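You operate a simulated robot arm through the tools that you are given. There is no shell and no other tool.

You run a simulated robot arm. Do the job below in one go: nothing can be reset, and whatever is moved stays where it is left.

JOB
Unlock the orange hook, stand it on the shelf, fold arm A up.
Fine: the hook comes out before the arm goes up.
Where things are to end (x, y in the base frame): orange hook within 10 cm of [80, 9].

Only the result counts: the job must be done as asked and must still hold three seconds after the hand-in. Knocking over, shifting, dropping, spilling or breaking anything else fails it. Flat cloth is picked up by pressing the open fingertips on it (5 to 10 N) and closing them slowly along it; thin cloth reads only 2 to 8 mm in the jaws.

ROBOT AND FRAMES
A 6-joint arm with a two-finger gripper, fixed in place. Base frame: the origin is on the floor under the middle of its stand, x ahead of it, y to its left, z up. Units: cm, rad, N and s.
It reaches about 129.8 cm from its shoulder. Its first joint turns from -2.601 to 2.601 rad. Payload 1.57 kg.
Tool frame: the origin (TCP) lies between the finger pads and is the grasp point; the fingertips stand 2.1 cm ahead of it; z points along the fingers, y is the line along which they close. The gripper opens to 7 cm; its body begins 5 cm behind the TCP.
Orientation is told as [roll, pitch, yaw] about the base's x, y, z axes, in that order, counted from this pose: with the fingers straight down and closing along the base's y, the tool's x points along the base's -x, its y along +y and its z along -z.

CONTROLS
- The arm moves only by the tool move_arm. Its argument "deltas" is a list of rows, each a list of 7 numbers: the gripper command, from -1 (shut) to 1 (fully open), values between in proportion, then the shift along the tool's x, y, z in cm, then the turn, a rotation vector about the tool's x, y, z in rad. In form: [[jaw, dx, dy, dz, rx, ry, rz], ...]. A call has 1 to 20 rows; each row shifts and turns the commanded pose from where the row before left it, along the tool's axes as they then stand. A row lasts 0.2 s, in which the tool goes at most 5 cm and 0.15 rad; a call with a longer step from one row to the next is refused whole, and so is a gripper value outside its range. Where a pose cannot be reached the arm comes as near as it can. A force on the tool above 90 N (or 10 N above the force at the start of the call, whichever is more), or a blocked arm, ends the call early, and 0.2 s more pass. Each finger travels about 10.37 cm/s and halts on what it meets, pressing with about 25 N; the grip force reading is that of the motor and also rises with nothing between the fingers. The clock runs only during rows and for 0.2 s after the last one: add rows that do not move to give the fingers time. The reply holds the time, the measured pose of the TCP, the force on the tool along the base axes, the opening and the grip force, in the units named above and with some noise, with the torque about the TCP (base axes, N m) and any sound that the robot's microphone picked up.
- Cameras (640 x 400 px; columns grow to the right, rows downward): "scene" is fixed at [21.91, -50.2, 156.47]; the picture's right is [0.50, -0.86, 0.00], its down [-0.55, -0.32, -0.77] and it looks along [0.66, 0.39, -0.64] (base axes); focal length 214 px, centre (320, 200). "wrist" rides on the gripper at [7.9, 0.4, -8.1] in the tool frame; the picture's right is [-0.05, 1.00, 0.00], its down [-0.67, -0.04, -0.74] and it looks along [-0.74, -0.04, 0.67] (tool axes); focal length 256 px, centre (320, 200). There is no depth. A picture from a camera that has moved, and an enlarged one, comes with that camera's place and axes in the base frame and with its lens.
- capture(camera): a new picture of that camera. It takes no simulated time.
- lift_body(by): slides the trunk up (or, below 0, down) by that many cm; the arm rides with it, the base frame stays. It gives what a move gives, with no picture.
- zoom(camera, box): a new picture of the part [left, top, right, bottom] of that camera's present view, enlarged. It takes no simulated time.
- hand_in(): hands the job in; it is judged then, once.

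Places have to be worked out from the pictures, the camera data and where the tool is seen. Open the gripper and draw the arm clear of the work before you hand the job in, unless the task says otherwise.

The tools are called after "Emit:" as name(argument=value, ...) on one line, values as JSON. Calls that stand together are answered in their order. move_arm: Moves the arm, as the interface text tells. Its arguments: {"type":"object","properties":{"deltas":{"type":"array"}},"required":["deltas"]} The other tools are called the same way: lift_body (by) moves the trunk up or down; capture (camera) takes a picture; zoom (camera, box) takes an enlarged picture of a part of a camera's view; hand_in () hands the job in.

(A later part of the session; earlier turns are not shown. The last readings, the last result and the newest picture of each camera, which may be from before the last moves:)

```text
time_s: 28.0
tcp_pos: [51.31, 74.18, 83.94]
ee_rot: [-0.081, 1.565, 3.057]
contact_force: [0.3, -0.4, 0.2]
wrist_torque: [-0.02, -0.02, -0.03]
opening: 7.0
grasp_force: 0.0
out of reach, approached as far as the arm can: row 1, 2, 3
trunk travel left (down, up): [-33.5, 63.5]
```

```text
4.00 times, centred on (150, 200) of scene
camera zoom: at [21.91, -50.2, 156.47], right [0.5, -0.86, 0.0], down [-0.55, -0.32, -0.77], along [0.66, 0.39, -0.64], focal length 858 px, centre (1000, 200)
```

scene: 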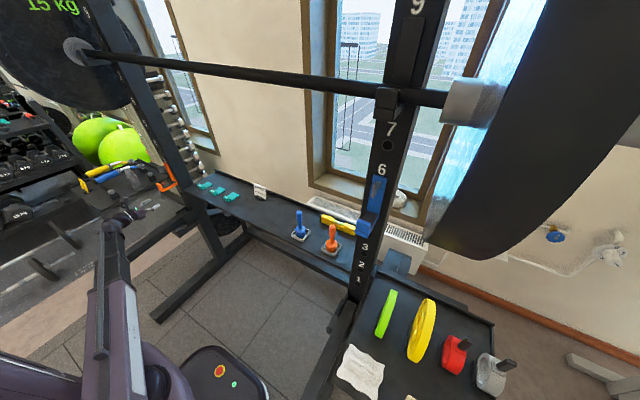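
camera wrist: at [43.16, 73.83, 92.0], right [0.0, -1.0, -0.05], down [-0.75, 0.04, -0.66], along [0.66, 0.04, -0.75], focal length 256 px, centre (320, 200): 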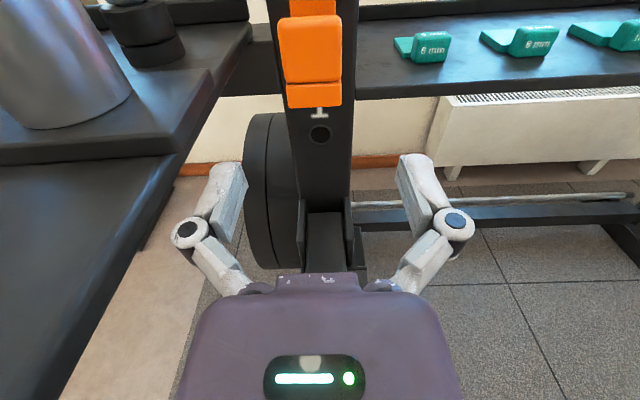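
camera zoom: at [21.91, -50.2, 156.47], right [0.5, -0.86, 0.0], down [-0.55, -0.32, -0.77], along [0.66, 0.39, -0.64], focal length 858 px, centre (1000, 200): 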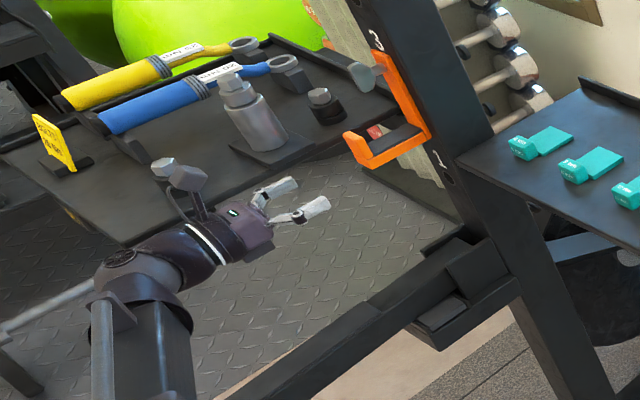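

The reply shows the arm's wrist height stays fixed to the trunk: height changes must come from lift_body (or tilt). So I raise the trunk 12 cm to bring the fingers level with the lever.

Emit:
lift_body(by=12)

Emit:
capture(camera="wrist")

Emit:
zoom(camera="wrist", box=[240, 60, 400, 160])

Emit:
zoom(camera="scene", box=[90, 150, 210, 225])

```text
time_s: 29.5
tcp_pos: [51.18, 74.25, 96.0]
ee_rot: [-0.069, 1.565, 3.068]
contact_force: [0.2, 0.8, 0.4]
wrist_torque: [0.03, -0.01, 0.02]
opening: 6.99
grasp_force: 0.1
trunk travel left (down, up): [-45.5, 51.5]
```

```text
taken
camera wrist: at [43.16, 73.83, 103.99], right [0.0, -1.0, -0.05], down [-0.75, 0.04, -0.66], along [0.66, 0.04, -0.75], focal length 256 px, centre (320, 200)
```

wrist: 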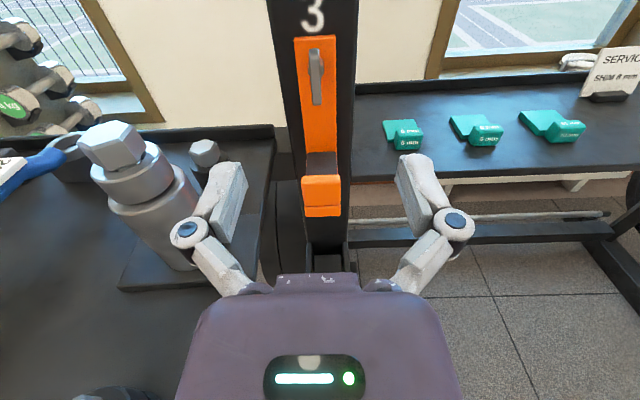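

```text
4.00 times, centred on (320, 110) of wrist
camera zoom: at [43.16, 73.83, 103.99], right [0.0, -1.0, -0.05], down [-0.75, 0.04, -0.66], along [0.66, 0.04, -0.75], focal length 1024 px, centre (320, 560)
```

zoom: 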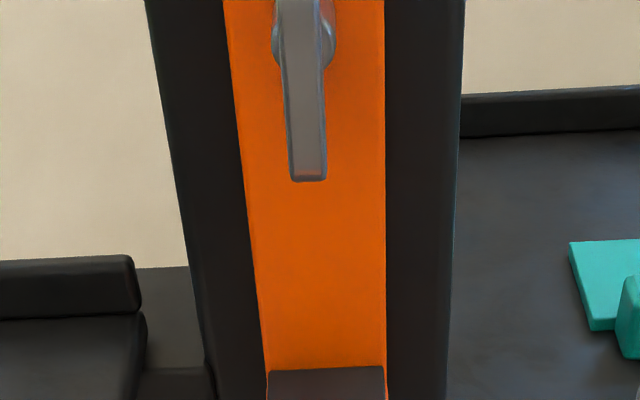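

```text
5.33 times, centred on (150, 188) of scene
camera zoom: at [21.91, -50.2, 156.47], right [0.5, -0.86, 0.0], down [-0.55, -0.32, -0.77], along [0.66, 0.39, -0.64], focal length 1144 px, centre (1227, 267)
```

zoom: 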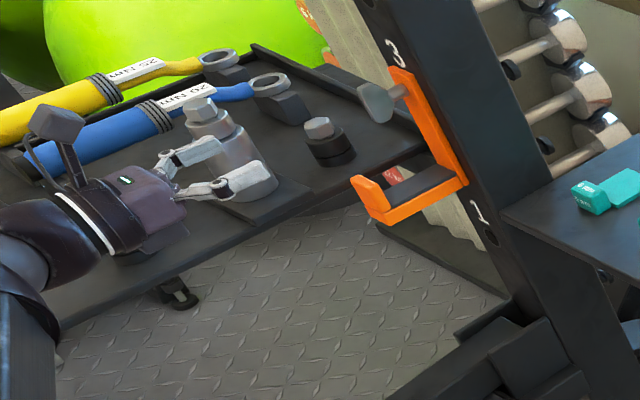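

The lever hangs straight down in front of the orange plate. I zoom on it to find its pivot exactly.

Emit:
zoom(camera="wrist", box=[280, 25, 360, 115])

Emit:
zoom(camera="scene", box=[145, 150, 185, 190])

Emit:
zoom(camera="scene", box=[350, 165, 400, 245])

```text
4.44 times, centred on (320, 70) of wrist
camera zoom: at [43.16, 73.83, 103.99], right [0.0, -1.0, -0.05], down [-0.75, 0.04, -0.66], along [0.66, 0.04, -0.75], focal length 1138 px, centre (320, 778)
```

zoom: 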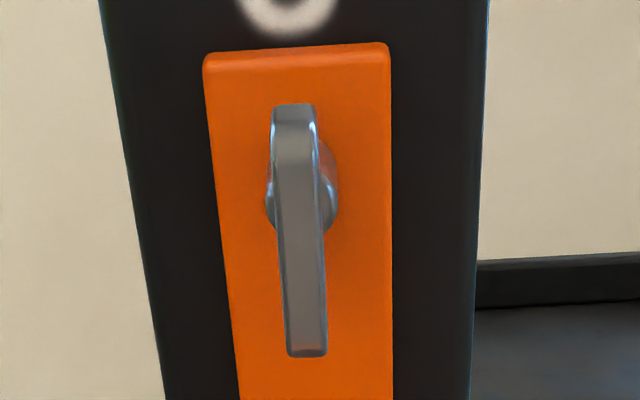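

```text
10.00 times, centred on (165, 170) of scene
camera zoom: at [21.91, -50.2, 156.47], right [0.5, -0.86, 0.0], down [-0.55, -0.32, -0.77], along [0.66, 0.39, -0.64], focal length 2145 px, centre (1870, 500)
```

zoom: 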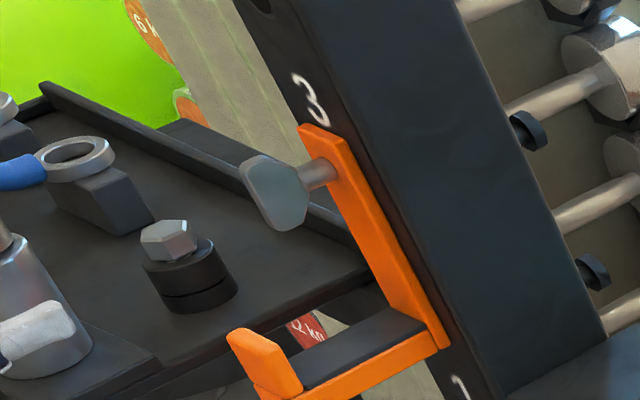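

```text
5.00 times, centred on (375, 205) of scene
camera zoom: at [21.91, -50.2, 156.47], right [0.5, -0.86, 0.0], down [-0.55, -0.32, -0.77], along [0.66, 0.39, -0.64], focal length 1072 px, centre (45, 175)
```

zoom: 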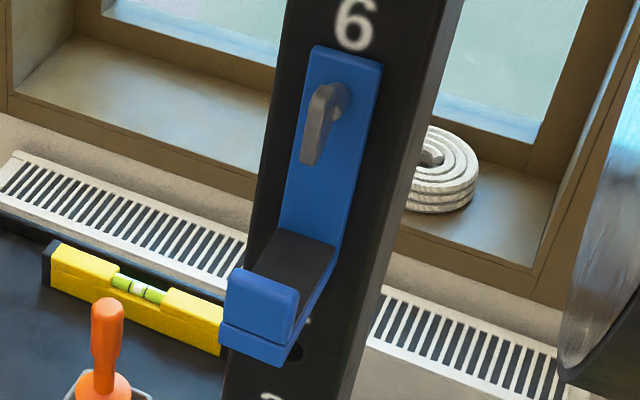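

The lever is a small wing about 4 cm tall (z 93–97.2), 0.9 cm thick, at x 63.6–65.5, turning on a stem at about y 74.6, z 95.1. I lower the trunk 0.9 cm and slide the open fingers forward so the tips stop just before the hub.

Emit:
lift_body(by=-0.9)

Emit:
move_arm(deltas=[[1, 0, -0.35, 2.5, 0, 0, 0], [1, 0, 0, 2.5, 0, 0, 0], [1, 0, 0, 2.5, 0, 0, 0], [1, 0, 0, 2, 0, 0, 0], [1, 0, 0, 1.5, 0, 0, 0], [1, 0, 0, 0.9, 0, 0, 0], [1, 0, 0, 0, 0, 0, 0], [1, 0, 0, 0, 0, 0, 0]])

Emit:
capture(camera="wrist")

Emit:
zoom(camera="scene", box=[110, 140, 200, 200])

```text
time_s: 30.1
tcp_pos: [51.23, 74.08, 95.05]
ee_rot: [-0.094, 1.566, 3.046]
contact_force: [-0.3, 0.3, 0.0]
wrist_torque: [0.02, -0.01, 0.0]
opening: 6.99
grasp_force: 0.0
trunk travel left (down, up): [-44.6, 52.4]
```

```text
time_s: 31.9
tcp_pos: [63.08, 74.41, 95.09]
ee_rot: [-0.065, 1.563, 3.072]
contact_force: [0.5, 0.4, 1.0]
wrist_torque: [-0.01, 0.01, -0.01]
opening: 6.99
grasp_force: 0.0
trunk travel left (down, up): [-44.6, 52.4]
```

```text
taken
camera wrist: at [55.1, 74.11, 103.09], right [0.0, -1.0, -0.05], down [-0.75, 0.04, -0.66], along [0.66, 0.04, -0.75], focal length 256 px, centre (320, 200)
```

wrist: 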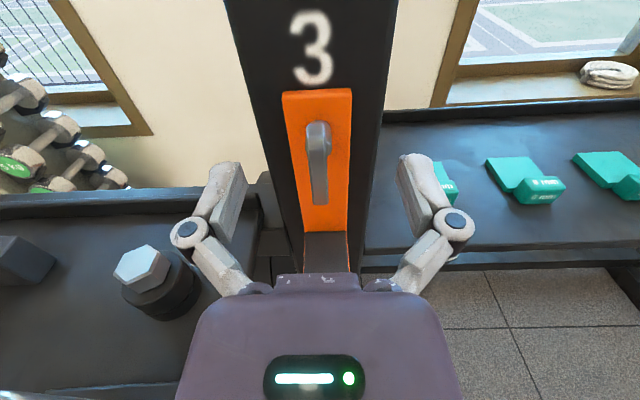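

```text
6.67 times, centred on (155, 170) of scene
camera zoom: at [21.91, -50.2, 156.47], right [0.5, -0.86, 0.0], down [-0.55, -0.32, -0.77], along [0.66, 0.39, -0.64], focal length 1430 px, centre (1420, 400)
```

zoom: 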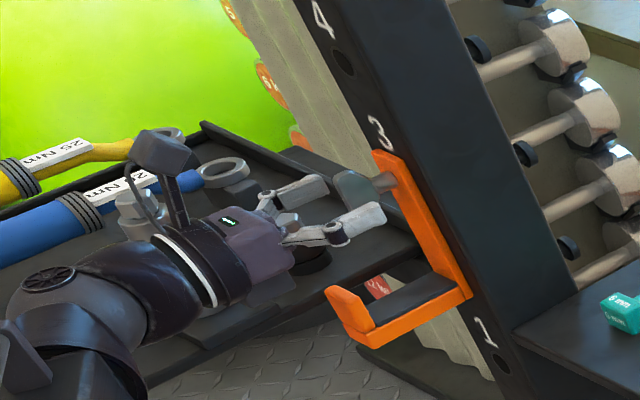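

Fingers straddle the lever symmetrically. I close on it and watch the reading.

Emit:
move_arm(deltas=[[0.2, 0, -0.1, 0, 0, 0, 0], [-0.3, 0, 0, 0, 0, 0, 0], [-0.7, 0, 0, 0, 0, 0, 0], [-1, 0, 0, 0, 0, 0, 0], [-1, 0, 0, 0, 0, 0, 0]])

Emit:
capture(camera="wrist")

Emit:
zoom(camera="scene", box=[140, 150, 185, 190])

```text
time_s: 33.1
tcp_pos: [63.14, 74.44, 95.14]
ee_rot: [-0.09, 1.564, 3.047]
contact_force: [-0.8, -3.7, 1.0]
wrist_torque: [0.03, -0.05, -0.07]
opening: 0.79
grasp_force: 25.0
trunk travel left (down, up): [-44.6, 52.4]
```

```text
taken
camera wrist: at [55.1, 74.19, 103.09], right [0.0, -1.0, -0.05], down [-0.75, 0.04, -0.66], along [0.66, 0.04, -0.75], focal length 256 px, centre (320, 200)
```

wrist: 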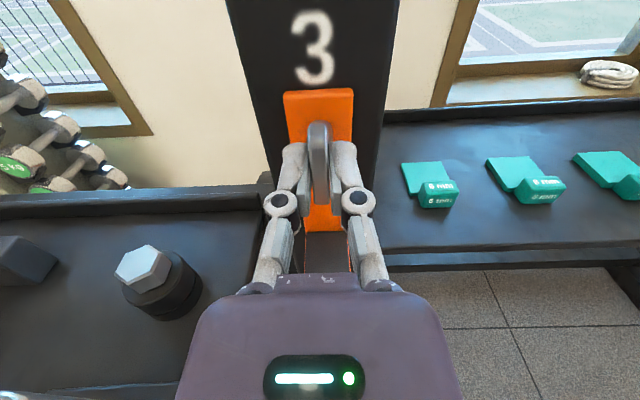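

```text
10.00 times, centred on (162, 170) of scene
camera zoom: at [21.91, -50.2, 156.47], right [0.5, -0.86, 0.0], down [-0.55, -0.32, -0.77], along [0.66, 0.39, -0.64], focal length 2145 px, centre (1895, 500)
```

zoom: 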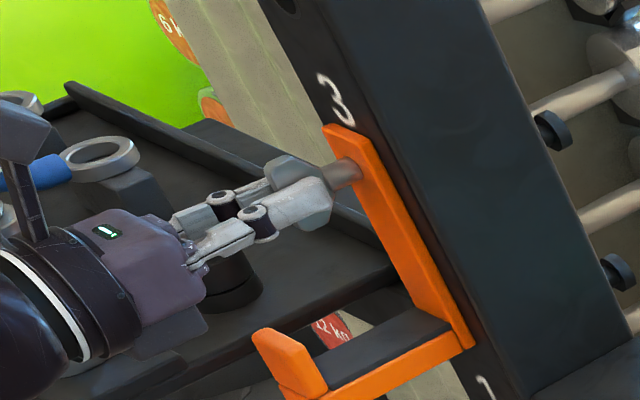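

The lever is held (0.79 cm, 25 N). I try turning it by a small amount about the finger axis (camera swinging to the clear right side) and watch the torque about x.

Emit:
move_arm(deltas=[[-1, 0, 0, 0, 0, 0, 0.08], [-1, 0, 0, 0, 0, 0, 0.08], [-1, 0, 0, 0, 0, 0, 0.08], [-1, 0, 0, 0, 0, 0, 0]])

Emit:
capture(camera="wrist")

```text
time_s: 34.1
tcp_pos: [63.16, 74.6, 95.05]
ee_rot: [-1.545, 1.33, 1.594]
contact_force: [1.1, -4.6, 2.3]
wrist_torque: [-0.49, -0.28, -0.09]
opening: 1.12
grasp_force: 24.9
trunk travel left (down, up): [-44.6, 52.4]
```

```text
taken
camera wrist: at [55.07, 72.31, 102.82], right [-0.01, -0.96, -0.29], down [-0.75, 0.2, -0.63], along [0.66, 0.21, -0.72], focal length 256 px, centre (320, 200)
```

wrist: 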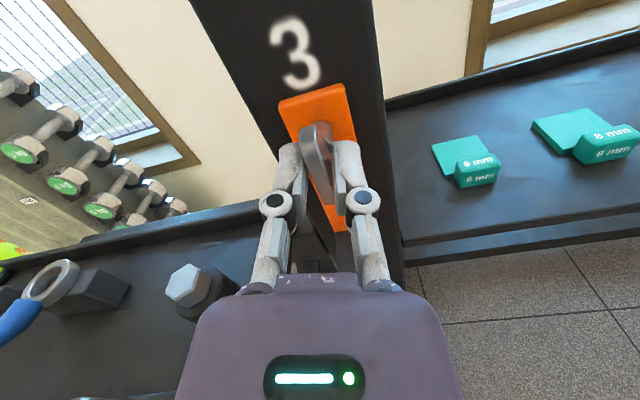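

Torque rose to −0.5 N·m and the opening grew, so the lever may resist this way. I zoom to see whether it turned relative to the plate.

Emit:
zoom(camera="wrist", box=[260, 70, 380, 240])

```text
2.35 times, centred on (320, 155) of wrist
camera zoom: at [55.07, 72.31, 102.82], right [-0.01, -0.96, -0.29], down [-0.75, 0.2, -0.63], along [0.66, 0.21, -0.72], focal length 602 px, centre (320, 306)
```

zoom: 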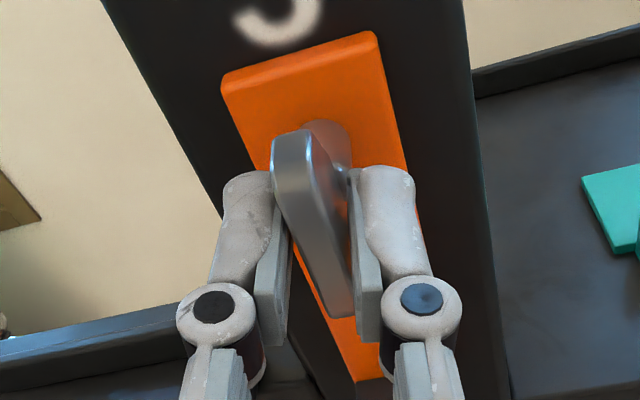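

The lever stayed upright. I turn back and try the other way by the same amount.

Emit:
move_arm(deltas=[[-1, 0, 0, 0, 0, 0, -0.12], [-1, 0, 0, 0, 0, 0, -0.12], [-1, 0, 0, 0, 0, 0, -0.08], [-1, 0, 0, 0, 0, 0, -0.08], [-1, 0, 0, 0, 0, 0, -0.08], [-1, 0, 0, 0, 0, 0, 0]])

Emit:
zoom(camera="wrist", box=[260, 70, 380, 240])

```text
time_s: 35.5
tcp_pos: [63.09, 74.54, 95.06]
ee_rot: [1.54, 1.331, -1.605]
contact_force: [1.8, -4.0, -0.9]
wrist_torque: [-0.02, 0.33, -0.15]
opening: 0.77
grasp_force: 25.0
trunk travel left (down, up): [-44.6, 52.4]
```

```text
2.35 times, centred on (320, 155) of wrist
camera zoom: at [55.11, 76.1, 102.94], right [0.0, -0.98, 0.19], down [-0.75, -0.12, -0.65], along [0.66, -0.14, -0.74], focal length 602 px, centre (320, 306)
```

zoom: 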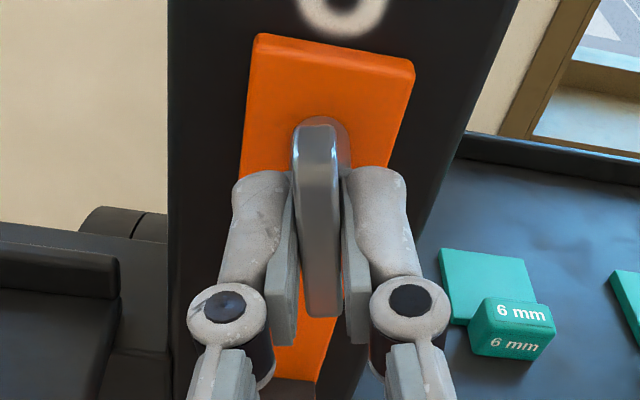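

This way the lever turns freely with the fingers (torque near zero). I keep turning in this direction, watching the clearance of the camera box to the bolt stack on the left tray.

Emit:
move_arm(deltas=[[-1, 0, 0, 0, 0, 0, -0.1], [-1, 0, 0, 0, 0, 0, -0.1], [-1, 0, 0, 0, 0, 0, -0.1], [-1, 0, 0, 0, 0, 0, -0.1], [-1, 0, 0, 0, 0, 0, -0.1], [-1, 0, 0, 0, 0, 0, 0]])

Emit:
capture(camera="wrist")

Emit:
zoom(camera="scene", box=[110, 140, 200, 200])

```text
time_s: 36.9
tcp_pos: [63.23, 74.51, 95.09]
ee_rot: [1.558, 0.829, -1.582]
contact_force: [-2.0, -5.5, -0.3]
wrist_torque: [0.0, 0.17, -0.14]
opening: 0.81
grasp_force: 25.4
trunk travel left (down, up): [-44.6, 52.4]
```

```text
taken
camera wrist: at [55.11, 79.69, 101.27], right [0.0, -0.77, 0.63], down [-0.75, -0.42, -0.51], along [0.66, -0.48, -0.58], focal length 256 px, centre (320, 200)
```

wrist: 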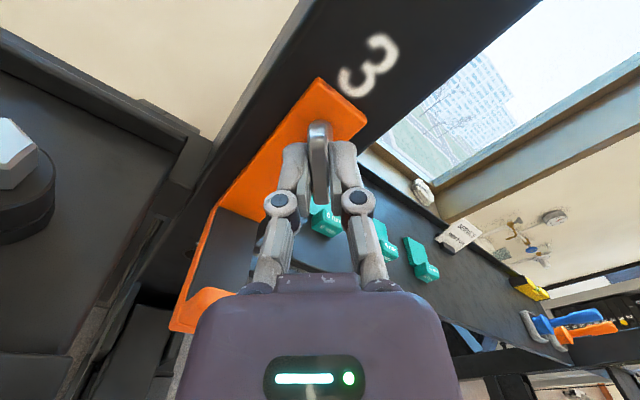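

```text
6.67 times, centred on (155, 170) of scene
camera zoom: at [21.91, -50.2, 156.47], right [0.5, -0.86, 0.0], down [-0.55, -0.32, -0.77], along [0.66, 0.39, -0.64], focal length 1430 px, centre (1420, 400)
```

zoom: 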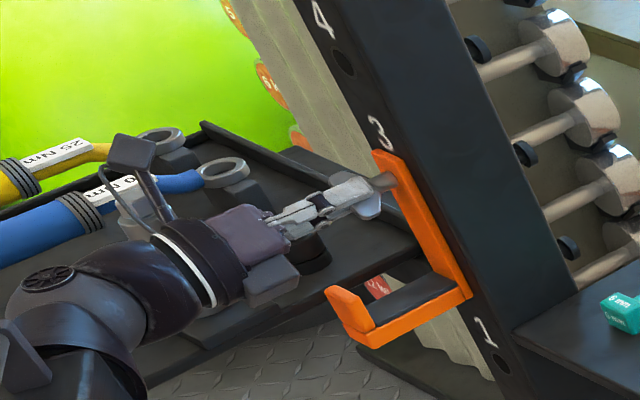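

The lever follows smoothly (now about 42°). I go on to about 60°, where the camera box still clears the bolt stack.

Emit:
move_arm(deltas=[[-1, 0, 0, 0, 0, 0, -0.1], [-1, 0, 0, 0, 0, 0, -0.1], [-1, 0, 0, 0, 0, 0, -0.1], [-1, 0, 0, 0, 0, 0, 0]])

Emit:
zoom(camera="scene", box=[110, 140, 200, 200])

Emit:
capture(camera="wrist")

```text
time_s: 37.9
tcp_pos: [63.17, 74.52, 95.13]
ee_rot: [1.562, 0.53, -1.579]
contact_force: [-2.2, -1.5, -0.5]
wrist_torque: [0.02, 0.46, -0.58]
opening: 0.81
grasp_force: 25.2
trunk travel left (down, up): [-44.6, 52.4]
```

```text
6.67 times, centred on (155, 170) of scene
camera zoom: at [21.91, -50.2, 156.47], right [0.5, -0.86, 0.0], down [-0.55, -0.32, -0.77], along [0.66, 0.39, -0.64], focal length 1430 px, centre (1420, 400)
```

zoom: 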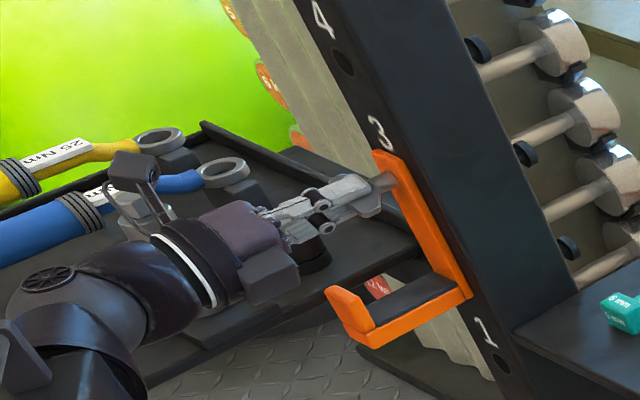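

```text
taken
camera wrist: at [55.1, 81.29, 99.48], right [0.0, -0.55, 0.84], down [-0.75, -0.55, -0.36], along [0.66, -0.62, -0.41], focal length 256 px, centre (320, 200)
```

wrist: 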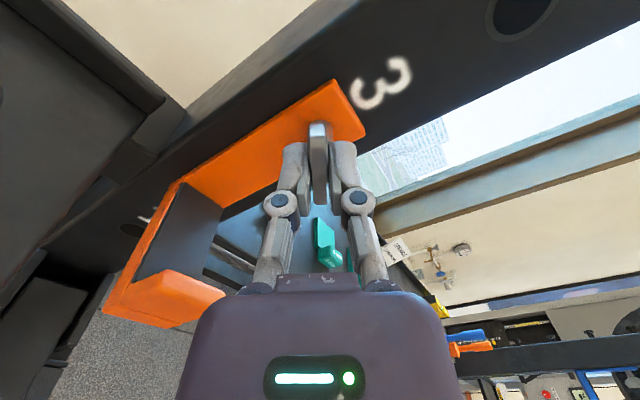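

The lever stands at about 60° and still turns freely. I open a little, back off, and roll the hand half a turn the other way so the camera ends on the clear right side for the rest of the turn.

Emit:
move_arm(deltas=[[-0.3, 0, 0, 0, 0, 0, 0], [-0.2, 0, 0, 0, 0, 0, 0], [-0.2, 0, 0, -2, 0, 0, 0], [-0.2, 0, 0, -3, 0, 0, 0], [-0.2, 0, 0, -4, 0, 0, 0], [-0.2, 0, 0, 0, 0, 0, 0]])

Emit:
capture(camera="wrist")

```text
time_s: 39.3
tcp_pos: [54.2, 74.53, 95.0]
ee_rot: [1.561, 0.531, -1.581]
contact_force: [0.4, 0.1, 1.0]
wrist_torque: [0.01, -0.06, 0.02]
opening: 2.81
grasp_force: 0.0
trunk travel left (down, up): [-44.6, 52.4]
```

```text
taken
camera wrist: at [46.13, 81.35, 99.53], right [0.0, -0.55, 0.83], down [-0.75, -0.55, -0.36], along [0.66, -0.62, -0.42], focal length 256 px, centre (320, 200)
```

wrist: 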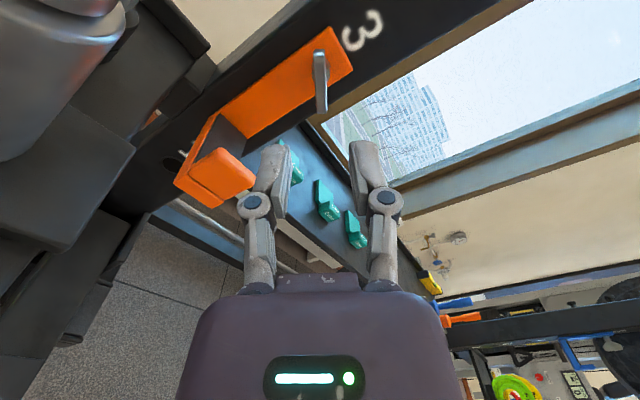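

The lever stays where it was turned. Now the half roll (+3.14 rad) at this backed-off place.

Emit:
move_arm(deltas=[[-0.2, 0, 0, 0, 0, 0, 0.15], [-0.2, 0, 0, 0, 0, 0, 0.15], [-0.2, 0, 0, 0, 0, 0, 0.15], [-0.2, 0, 0, 0, 0, 0, 0.15], [-0.2, 0, 0, 0, 0, 0, 0.15], [-0.2, 0, 0, 0, 0, 0, 0.15], [-0.2, 0, 0, 0, 0, 0, 0.15], [-0.2, 0, 0, 0, 0, 0, 0.15], [-0.2, 0, 0, 0, 0, 0, 0.15], [-0.2, 0, 0, 0, 0, 0, 0.15], [-0.2, 0, 0, 0, 0, 0, 0.15], [-0.2, 0, 0, 0, 0, 0, 0.15], [-0.2, 0, 0, 0, 0, 0, 0.15], [-0.2, 0, 0, 0, 0, 0, 0.15], [-0.2, 0, 0, 0, 0, 0, 0.15], [-0.2, 0, 0, 0, 0, 0, 0.15], [-0.2, 0, 0, 0, 0, 0, 0.15], [-0.2, 0, 0, 0, 0, 0, 0.15], [-0.2, 0, 0, 0, 0, 0, 0.15], [-0.2, 0, 0, 0, 0, 0, 0.15]])

Emit:
capture(camera="wrist")

```text
time_s: 43.5
tcp_pos: [54.05, 74.54, 95.15]
ee_rot: [-1.564, -0.39, 1.565]
contact_force: [0.0, -0.3, 0.3]
wrist_torque: [0.01, -0.02, 0.01]
opening: 2.82
grasp_force: 0.2
trunk travel left (down, up): [-44.6, 52.4]
```

```text
taken
camera wrist: at [45.97, 67.55, 91.76], right [0.0, 0.43, -0.9], down [-0.74, 0.61, 0.29], along [0.67, 0.67, 0.32], focal length 256 px, centre (320, 200)
```

wrist: 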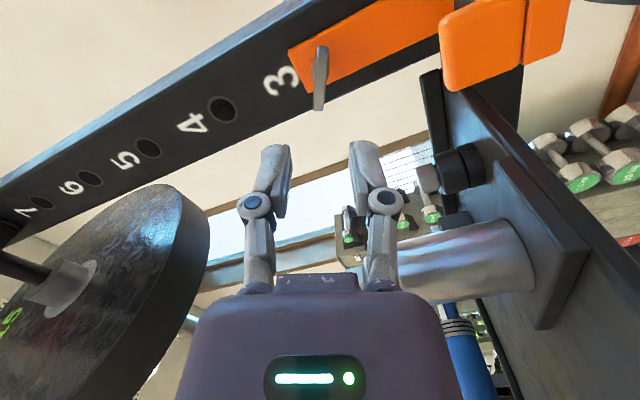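

The hand is rolled with the camera low on the right side. I add the last 0.14 rad to match the lever, advance 9 cm and close on it again.

Emit:
move_arm(deltas=[[-0.2, 0, 0, 0, 0, 0, 0.14], [-0.2, 0, 0, 3, 0, 0, 0], [-0.2, 0, 0, 3, 0, 0, 0], [-0.2, 0, 0, 2, 0, 0, 0], [-0.2, 0, 0, 1, 0, 0, 0], [-0.2, 0, 0, 0, 0, 0, 0], [-0.6, 0, 0, 0, 0, 0, 0], [-1, 0, 0, 0, 0, 0, 0], [-1, 0, 0, 0, 0, 0, 0]])

Emit:
capture(camera="wrist")

```text
time_s: 45.5
tcp_pos: [63.09, 74.58, 95.1]
ee_rot: [-1.564, -0.525, 1.564]
contact_force: [-1.5, 0.7, -0.6]
wrist_torque: [-0.01, 0.03, 0.06]
opening: 0.77
grasp_force: 25.3
trunk travel left (down, up): [-44.6, 52.4]
```

```text
taken
camera wrist: at [54.89, 68.06, 90.77], right [0.0, 0.55, -0.84], down [-0.74, 0.56, 0.37], along [0.67, 0.62, 0.4], focal length 256 px, centre (320, 200)
```

wrist: 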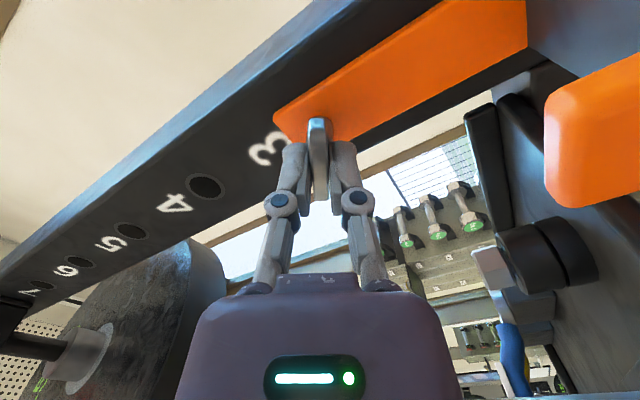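

The lever is held again at 0.77 cm. I keep turning the same way, toward a full quarter turn, watching the torque and listening for a click.

Emit:
move_arm(deltas=[[-1, 0, 0, 0, 0, 0, -0.1], [-1, 0, 0, 0, 0, 0, -0.1], [-1, 0, 0, 0, 0, 0, -0.1], [-1, 0, 0, 0, 0, 0, -0.1], [-1, 0, 0, 0, 0, 0, -0.1], [-1, 0, 0, 0, 0, 0, 0]])

Emit:
capture(camera="wrist")

```text
time_s: 46.9
tcp_pos: [63.06, 74.59, 95.03]
ee_rot: [-1.564, -0.026, 1.567]
contact_force: [-9.4, -0.6, -0.7]
wrist_torque: [0.0, 0.17, -0.27]
opening: 0.79
grasp_force: 25.7
trunk travel left (down, up): [-44.6, 52.4]
```

```text
taken
camera wrist: at [54.91, 66.8, 94.47], right [-0.01, 0.08, -1.0], down [-0.74, 0.67, 0.06], along [0.67, 0.74, 0.05], focal length 256 px, centre (320, 200)
```

wrist: 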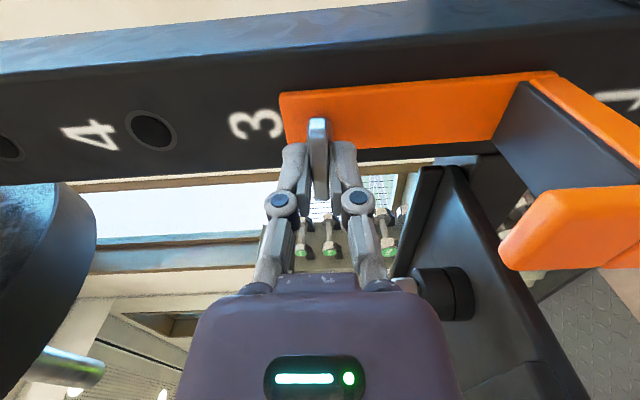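

The lever is near 90° with no stop felt yet. I turn a bit further in small steps to find the end of travel.

Emit:
move_arm(deltas=[[-1, 0, 0, 0, 0, 0, -0.06], [-1, 0, 0, 0, 0, 0, -0.06], [-1, 0, 0, 0, 0, 0, 0]])

Emit:
zoom(camera="wrist", box=[260, 70, 400, 230])

```text
time_s: 47.7
tcp_pos: [63.06, 74.49, 94.97]
ee_rot: [-1.563, 0.093, 1.57]
contact_force: [-13.7, 0.3, -5.1]
wrist_torque: [0.42, 0.26, -0.12]
opening: 0.89
grasp_force: 24.4
trunk travel left (down, up): [-44.6, 52.4]
```

```text
2.50 times, centred on (330, 150) of wrist
camera zoom: at [54.93, 66.8, 95.41], right [-0.01, -0.04, -1.0], down [-0.74, 0.67, -0.02], along [0.67, 0.74, -0.03], focal length 640 px, centre (295, 325)
```

zoom: 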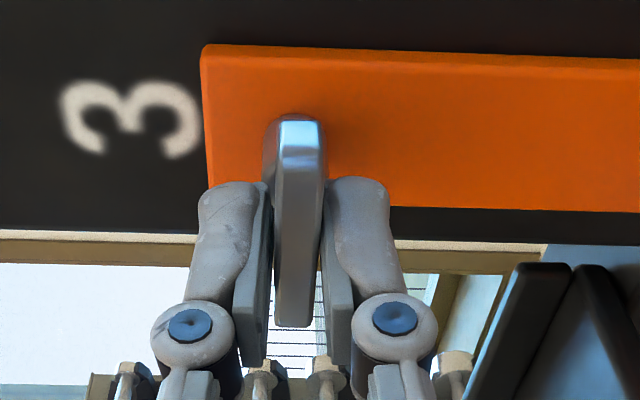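

The torque rose and the jaws were wedged slightly, so the lever has reached its stop at 90° — unlocked. I ease back, release and draw off.

Emit:
move_arm(deltas=[[-1, 0, 0, 0, 0, 0, 0.09], [-0.5, 0, 0, 0, 0, 0, 0], [-0.3, 0, 0, 0, 0, 0, 0], [-0.3, 0, 0, -2, 0, 0, 0], [-0.3, 0, 0, -3, 0, 0, 0], [-0.3, 0, 0, -4, 0, 0, 0], [-0.3, 0, 0, -4, 0, 0, 0], [-0.3, 0, 0, 0, 0, 0, 0]])

Emit:
capture(camera="wrist")

Emit:
zoom(camera="scene", box=[110, 140, 200, 200])

```text
time_s: 49.5
tcp_pos: [49.88, 74.89, 94.94]
ee_rot: [-1.565, 0.001, 1.567]
contact_force: [0.3, -0.2, 0.1]
wrist_torque: [0.03, 0.03, -0.01]
opening: 2.44
grasp_force: 0.1
trunk travel left (down, up): [-44.6, 52.4]
```

```text
taken
camera wrist: at [41.81, 66.99, 94.76], right [-0.01, 0.05, -1.0], down [-0.74, 0.67, 0.04], along [0.67, 0.74, 0.03], focal length 256 px, centre (320, 200)
```

wrist: 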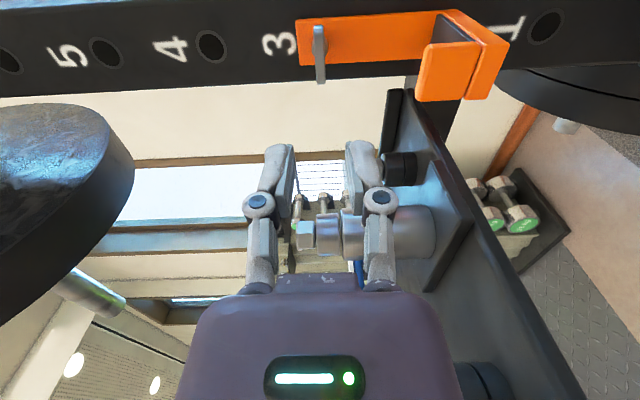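

```text
6.67 times, centred on (155, 170) of scene
camera zoom: at [21.91, -50.2, 156.47], right [0.5, -0.86, 0.0], down [-0.55, -0.32, -0.77], along [0.66, 0.39, -0.64], focal length 1430 px, centre (1420, 400)
```

zoom: 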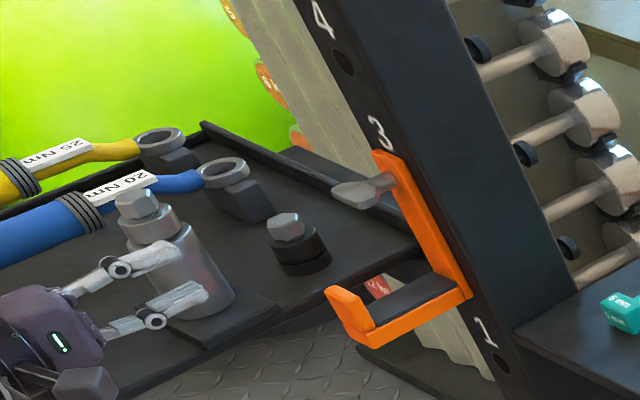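

The lever lies flat now. I roll the hand so the camera is on top again.

Emit:
move_arm(deltas=[[-0.3, 0, 0, 0, 0, 0, -0.15], [-0.3, 0, 0, 0, 0, 0, -0.15], [-0.3, 0, 0, 0, 0, 0, -0.15], [-0.3, 0, 0, 0, 0, 0, -0.15], [-0.3, 0, 0, 0, 0, 0, -0.15], [-0.3, 0, 0, 0, 0, 0, -0.15], [-0.3, 0, 0, 0, 0, 0, -0.15], [-0.3, 0, 0, 0, 0, 0, -0.15], [-0.3, 0, 0, 0, 0, 0, -0.15], [-0.3, 0, 0, 0, 0, 0, -0.15], [-0.3, 0, 0, 0, 0, 0, -0.07], [-0.3, 0, 0, 0, 0, 0, 0]])

Emit:
capture(camera="wrist")

```text
time_s: 52.1
tcp_pos: [50.16, 74.44, 95.09]
ee_rot: [0.342, 1.565, -2.807]
contact_force: [0.9, -0.2, 0.2]
wrist_torque: [-0.02, 0.01, 0.0]
opening: 2.46
grasp_force: 0.0
trunk travel left (down, up): [-44.6, 52.4]
```

```text
taken
camera wrist: at [42.08, 74.22, 103.1], right [0.0, -1.0, -0.05], down [-0.75, 0.04, -0.66], along [0.66, 0.04, -0.75], focal length 256 px, centre (320, 200)
```

wrist: 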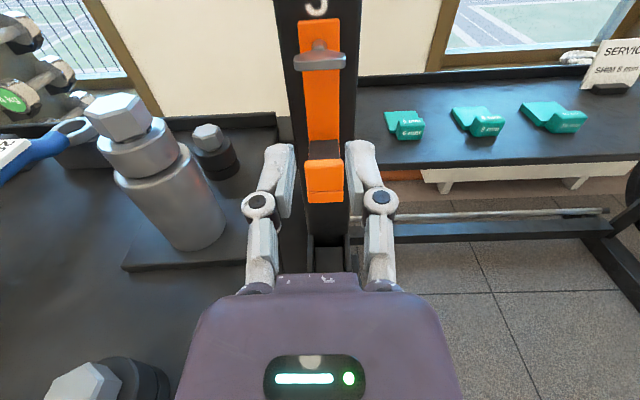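

The hook is well in view. I tilt the fingers 30° below horizontal (which lowers the TCP by about 9 cm) and open to 5 cm.

Emit:
move_arm(deltas=[[-0.3, 0, 0, 0, 0, -0.13, 0], [-0.3, 0, 0, 0, 0, -0.13, 0], [0.0, 0, 0, 0, 0, -0.13, 0], [0.43, 0, 0, 0, 0, -0.1336, 0], [0.43, 0, 0, 0, 0, 0, 0], [0.43, 0, 0, 0, 0, 0, 0]])

Emit:
capture(camera="wrist")

Emit:
zoom(camera="scene", box=[90, 140, 210, 220])

```text
time_s: 53.5
tcp_pos: [50.07, 74.56, 85.91]
ee_rot: [0.001, 1.041, 3.138]
contact_force: [-0.8, -0.1, -0.5]
wrist_torque: [0.03, 0.0, -0.01]
opening: 5.01
grasp_force: 0.0
out of reach, approached as far as the arm can: row 1, 2, 3, 4
trunk travel left (down, up): [-44.6, 52.4]
```

```text
taken
camera wrist: at [47.08, 74.2, 96.79], right [-0.03, -1.0, -0.05], down [-0.98, 0.04, -0.2], along [0.2, 0.04, -0.98], focal length 256 px, centre (320, 200)
```

wrist: 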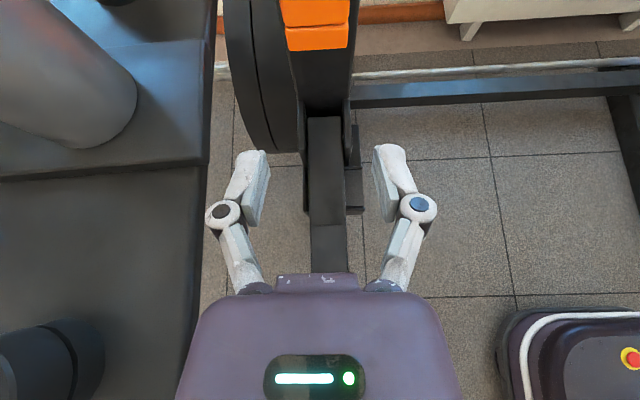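

```text
5.00 times, centred on (150, 180) of scene
camera zoom: at [21.91, -50.2, 156.47], right [0.5, -0.86, 0.0], down [-0.55, -0.32, -0.77], along [0.66, 0.39, -0.64], focal length 1072 px, centre (1170, 300)
```

zoom: 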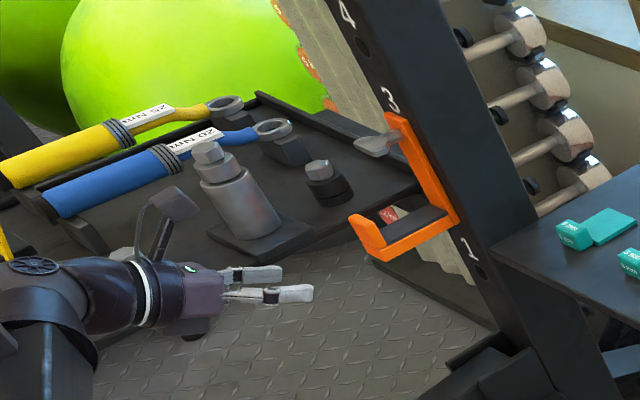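

Fingers are tilted 30° and open 5 cm, centred on the hook. I lower 1.2 cm and slide forward horizontally so the fingers straddle the J-arm.

Emit:
lift_body(by=-1.2)

Emit:
move_arm(deltas=[[0.43, 1.26, 0, 2.16, 0, 0, 0], [0.43, 1.26, 0, 2.16, 0, 0, 0], [0.43, 1.01, 0, 1.73, 0, 0, 0], [0.43, 0, 0, 0, 0, 0, 0], [0.43, 0, 0, 0, 0, 0, 0]])

Emit:
capture(camera="wrist")

Emit:
zoom(camera="scene", box=[110, 150, 200, 210])

```text
time_s: 54.1
tcp_pos: [50.1, 74.41, 84.55]
ee_rot: [0.001, 1.043, 3.139]
contact_force: [0.2, -0.3, -0.3]
wrist_torque: [-0.04, -0.02, -0.04]
opening: 5.01
grasp_force: 0.0
trunk travel left (down, up): [-43.4, 53.6]
```

```text
time_s: 55.3
tcp_pos: [57.11, 74.45, 84.62]
ee_rot: [0.002, 1.042, 3.138]
contact_force: [0.5, 0.3, -0.1]
wrist_torque: [0.04, -0.03, 0.01]
opening: 5.0
grasp_force: 0.1
trunk travel left (down, up): [-43.4, 53.6]
```

```text
taken
camera wrist: at [54.08, 74.14, 95.59], right [-0.03, -1.0, -0.05], down [-0.98, 0.04, -0.2], along [0.2, 0.04, -0.98], focal length 256 px, centre (320, 200)
```

wrist: 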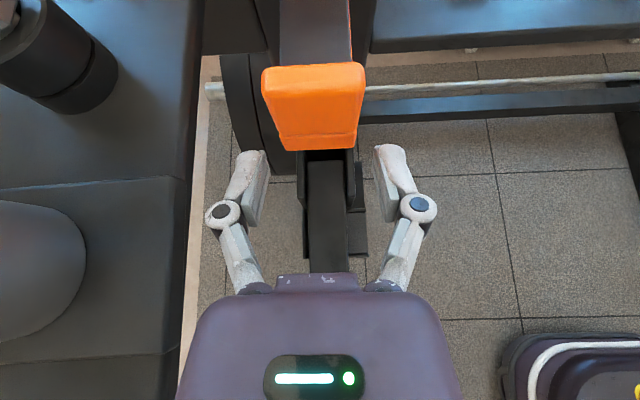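

```text
6.67 times, centred on (155, 180) of scene
camera zoom: at [21.91, -50.2, 156.47], right [0.5, -0.86, 0.0], down [-0.55, -0.32, -0.77], along [0.66, 0.39, -0.64], focal length 1430 px, centre (1420, 333)
```

zoom: 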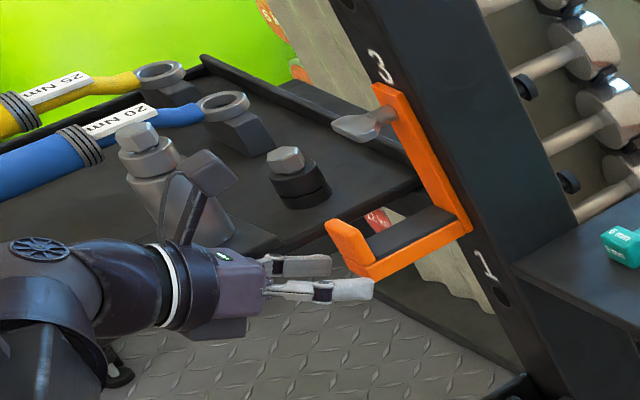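

Aligned with the lip. I advance 4.4 cm more, slowly.

Emit:
move_arm(deltas=[[0.43, 0.56, 0, 0.95, 0, 0, 0], [0.43, 0.56, 0, 0.95, 0, 0, 0], [0.43, 0.56, 0, 0.95, 0, 0, 0], [0.43, 0.55, 0, 0.95, 0, 0, 0], [0.43, 0, 0, 0, 0, 0, 0], [0.43, 0, 0, 0, 0, 0, 0]])

Emit:
capture(camera="wrist")

Emit:
zoom(camera="scene", box=[110, 150, 200, 210])

```text
time_s: 56.7
tcp_pos: [61.55, 74.49, 84.62]
ee_rot: [0.001, 1.041, 3.139]
contact_force: [0.0, 0.8, -0.4]
wrist_torque: [-0.02, 0.01, -0.01]
opening: 4.98
grasp_force: 0.0
trunk travel left (down, up): [-43.4, 53.6]
```

```text
taken
camera wrist: at [58.46, 74.14, 95.59], right [-0.03, -1.0, -0.05], down [-0.98, 0.04, -0.2], along [0.2, 0.04, -0.98], focal length 256 px, centre (320, 200)
```

wrist: 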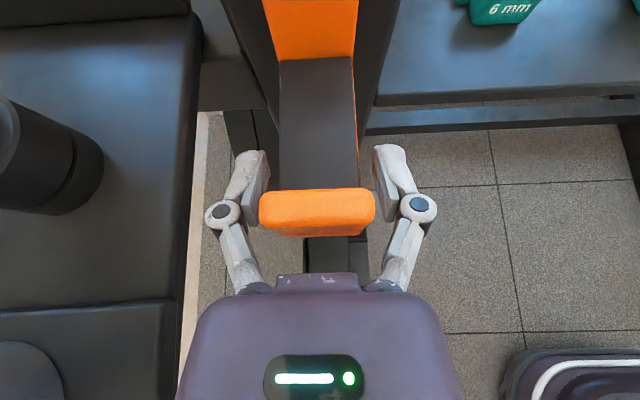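

```text
6.67 times, centred on (155, 180) of scene
camera zoom: at [21.91, -50.2, 156.47], right [0.5, -0.86, 0.0], down [-0.55, -0.32, -0.77], along [0.66, 0.39, -0.64], focal length 1430 px, centre (1420, 333)
```

zoom: 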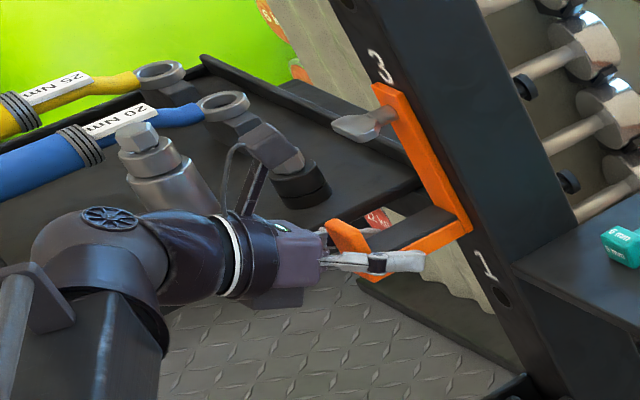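

The J-arm and lip are between the fingers with space to the palm. I close on it.

Emit:
move_arm(deltas=[[0.2, 0, 0, 0, 0, 0, 0], [0.0, 0, 0, 0, 0, 0, 0], [-0.5, 0, 0, 0, 0, 0, 0], [-1, 0, 0, 0, 0, 0, 0], [-1, 0, 0, 0, 0, 0, 0]])

Emit:
capture(camera="wrist")

Emit:
zoom(camera="scene", box=[130, 150, 200, 210])

```text
time_s: 57.9
tcp_pos: [61.38, 74.5, 84.66]
ee_rot: [0.001, 1.042, 3.141]
contact_force: [0.2, 2.7, 0.7]
wrist_torque: [-0.01, -0.07, 0.12]
opening: 3.58
grasp_force: 24.8
trunk travel left (down, up): [-43.4, 53.6]
```

```text
taken
camera wrist: at [58.45, 74.17, 95.59], right [-0.03, -1.0, -0.05], down [-0.98, 0.04, -0.2], along [0.2, 0.04, -0.98], focal length 256 px, centre (320, 200)
```

wrist: 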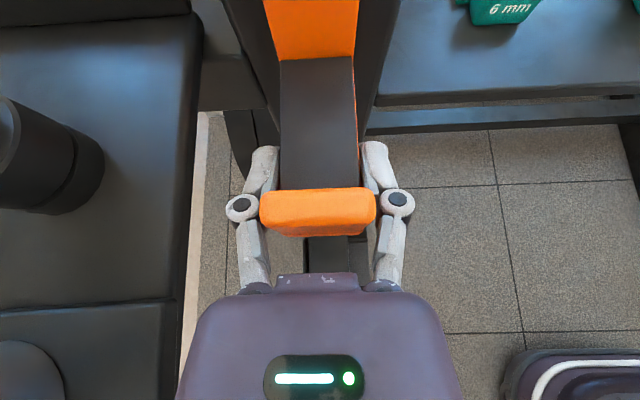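

```text
6.67 times, centred on (165, 180) of scene
camera zoom: at [21.91, -50.2, 156.47], right [0.5, -0.86, 0.0], down [-0.55, -0.32, -0.77], along [0.66, 0.39, -0.64], focal length 1430 px, centre (1353, 333)
```

zoom: 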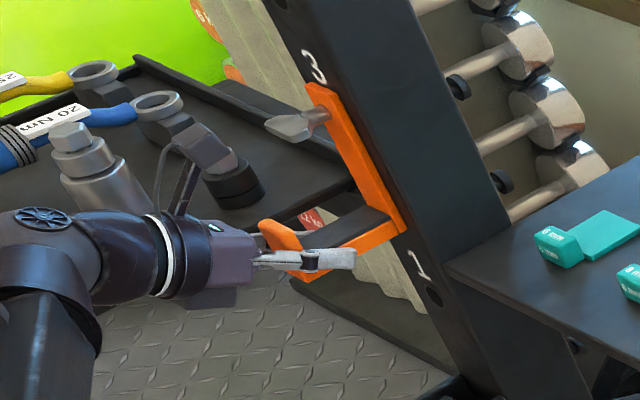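

The hook is gripped at 3.58 cm. I pull gently straight out by 1 cm and check the forces.

Emit:
move_arm(deltas=[[-1, -0.25, 0, -0.43, 0, 0, 0], [-1, -0.25, 0, -0.43, 0, 0, 0], [-1, 0, 0, 0, 0, 0, 0]])

Emit:
zoom(camera="scene", box=[130, 150, 200, 210])

```text
time_s: 58.7
tcp_pos: [60.49, 74.43, 84.54]
ee_rot: [0.001, 1.04, 3.137]
contact_force: [1.1, -2.4, 1.0]
wrist_torque: [0.08, 0.04, -0.08]
opening: 3.62
grasp_force: 25.1
trunk travel left (down, up): [-43.4, 53.6]
```

```text
6.67 times, centred on (165, 180) of scene
camera zoom: at [21.91, -50.2, 156.47], right [0.5, -0.86, 0.0], down [-0.55, -0.32, -0.77], along [0.66, 0.39, -0.64], focal length 1430 px, centre (1353, 333)
```

zoom: 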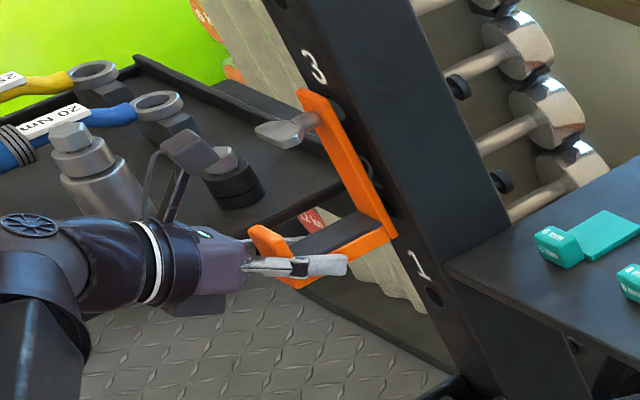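

The hook slides out easily. I keep pulling straight back, 9 cm, and check.

Emit:
move_arm(deltas=[[-1, -0.76, 0, -1.29, 0, 0, 0], [-1, -0.76, 0, -1.29, 0, 0, 0], [-1, -0.76, 0, -1.29, 0, 0, 0], [-1, -0.76, 0, -1.29, 0, 0, 0], [-1, -0.76, 0, -1.29, 0, 0, 0], [-1, -0.76, 0, -1.29, 0, 0, 0], [-1, 0, 0, 0, 0, 0, 0]])

Emit:
zoom(camera="scene", box=[110, 140, 200, 210])

Emit:
capture(camera="wrist")

```text
time_s: 60.3
tcp_pos: [51.53, 74.74, 84.57]
ee_rot: [0.003, 1.041, 3.139]
contact_force: [0.2, -0.1, 0.3]
wrist_torque: [0.05, 0.32, -0.03]
opening: 3.57
grasp_force: 24.8
trunk travel left (down, up): [-43.4, 53.6]
```

```text
5.71 times, centred on (155, 175) of scene
camera zoom: at [21.91, -50.2, 156.47], right [0.5, -0.86, 0.0], down [-0.55, -0.32, -0.77], along [0.66, 0.39, -0.64], focal length 1226 px, centre (1263, 343)
```

zoom: 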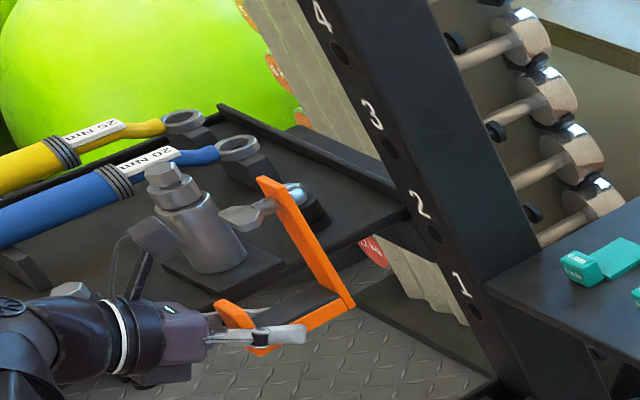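

```text
taken
camera wrist: at [48.59, 74.28, 95.5], right [-0.03, -1.0, -0.04], down [-0.98, 0.04, -0.2], along [0.2, 0.04, -0.98], focal length 256 px, centre (320, 200)
```

wrist: 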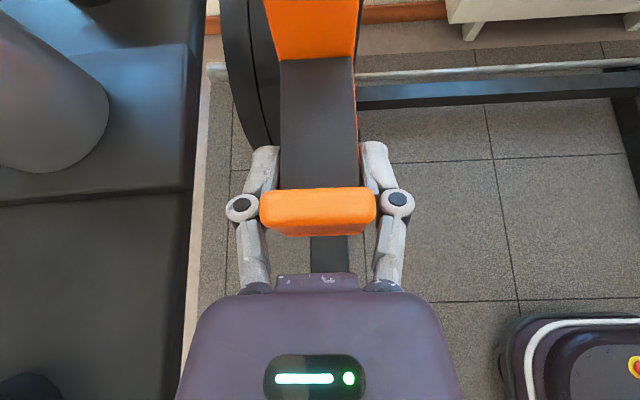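

The hook is free, with its pin showing at the back, and the grip holds. I raise the trunk 6 cm for a safe travel height and look around before carrying it to the right.

Emit:
lift_body(by=6)

Emit:
zoom(camera="scene", box=[0, 0, 300, 400])

Emit:
capture(camera="wrist")

```text
time_s: 61.3
tcp_pos: [51.59, 74.7, 90.43]
ee_rot: [-0.001, 1.041, 3.139]
contact_force: [0.2, -0.3, -10.2]
wrist_torque: [-0.03, 0.31, -0.02]
opening: 3.58
grasp_force: 24.8
trunk travel left (down, up): [-49.4, 47.6]
```

```text
1.00 times, centred on (150, 200) of scene (not enlarged: the box is as wide or as high as the picture)
camera zoom: at [21.91, -50.2, 156.47], right [0.5, -0.86, 0.0], down [-0.55, -0.32, -0.77], along [0.66, 0.39, -0.64], focal length 214 px, centre (490, 200)
```

zoom: 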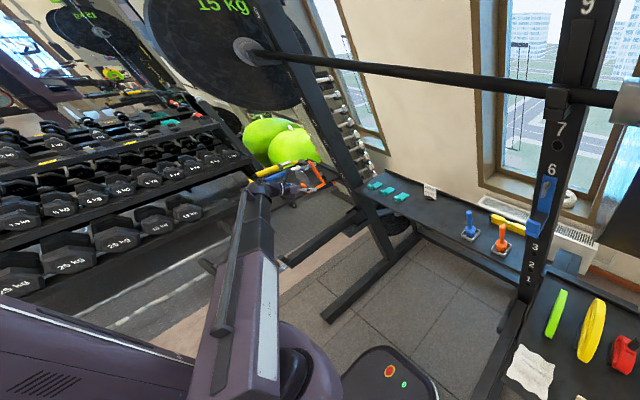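

```text
taken
camera wrist: at [48.62, 74.3, 101.49], right [-0.03, -1.0, -0.04], down [-0.98, 0.04, -0.2], along [0.2, 0.04, -0.98], focal length 256 px, centre (320, 200)
```

wrist: 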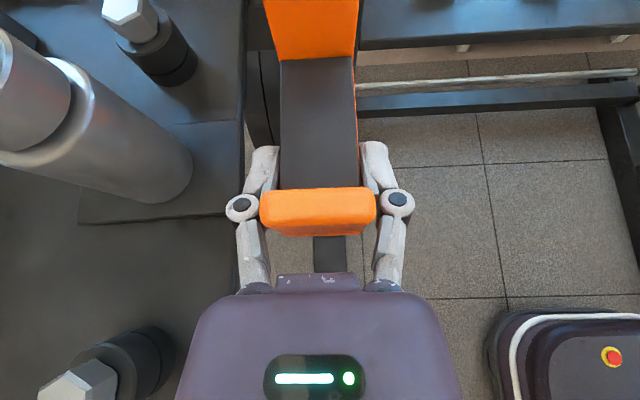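

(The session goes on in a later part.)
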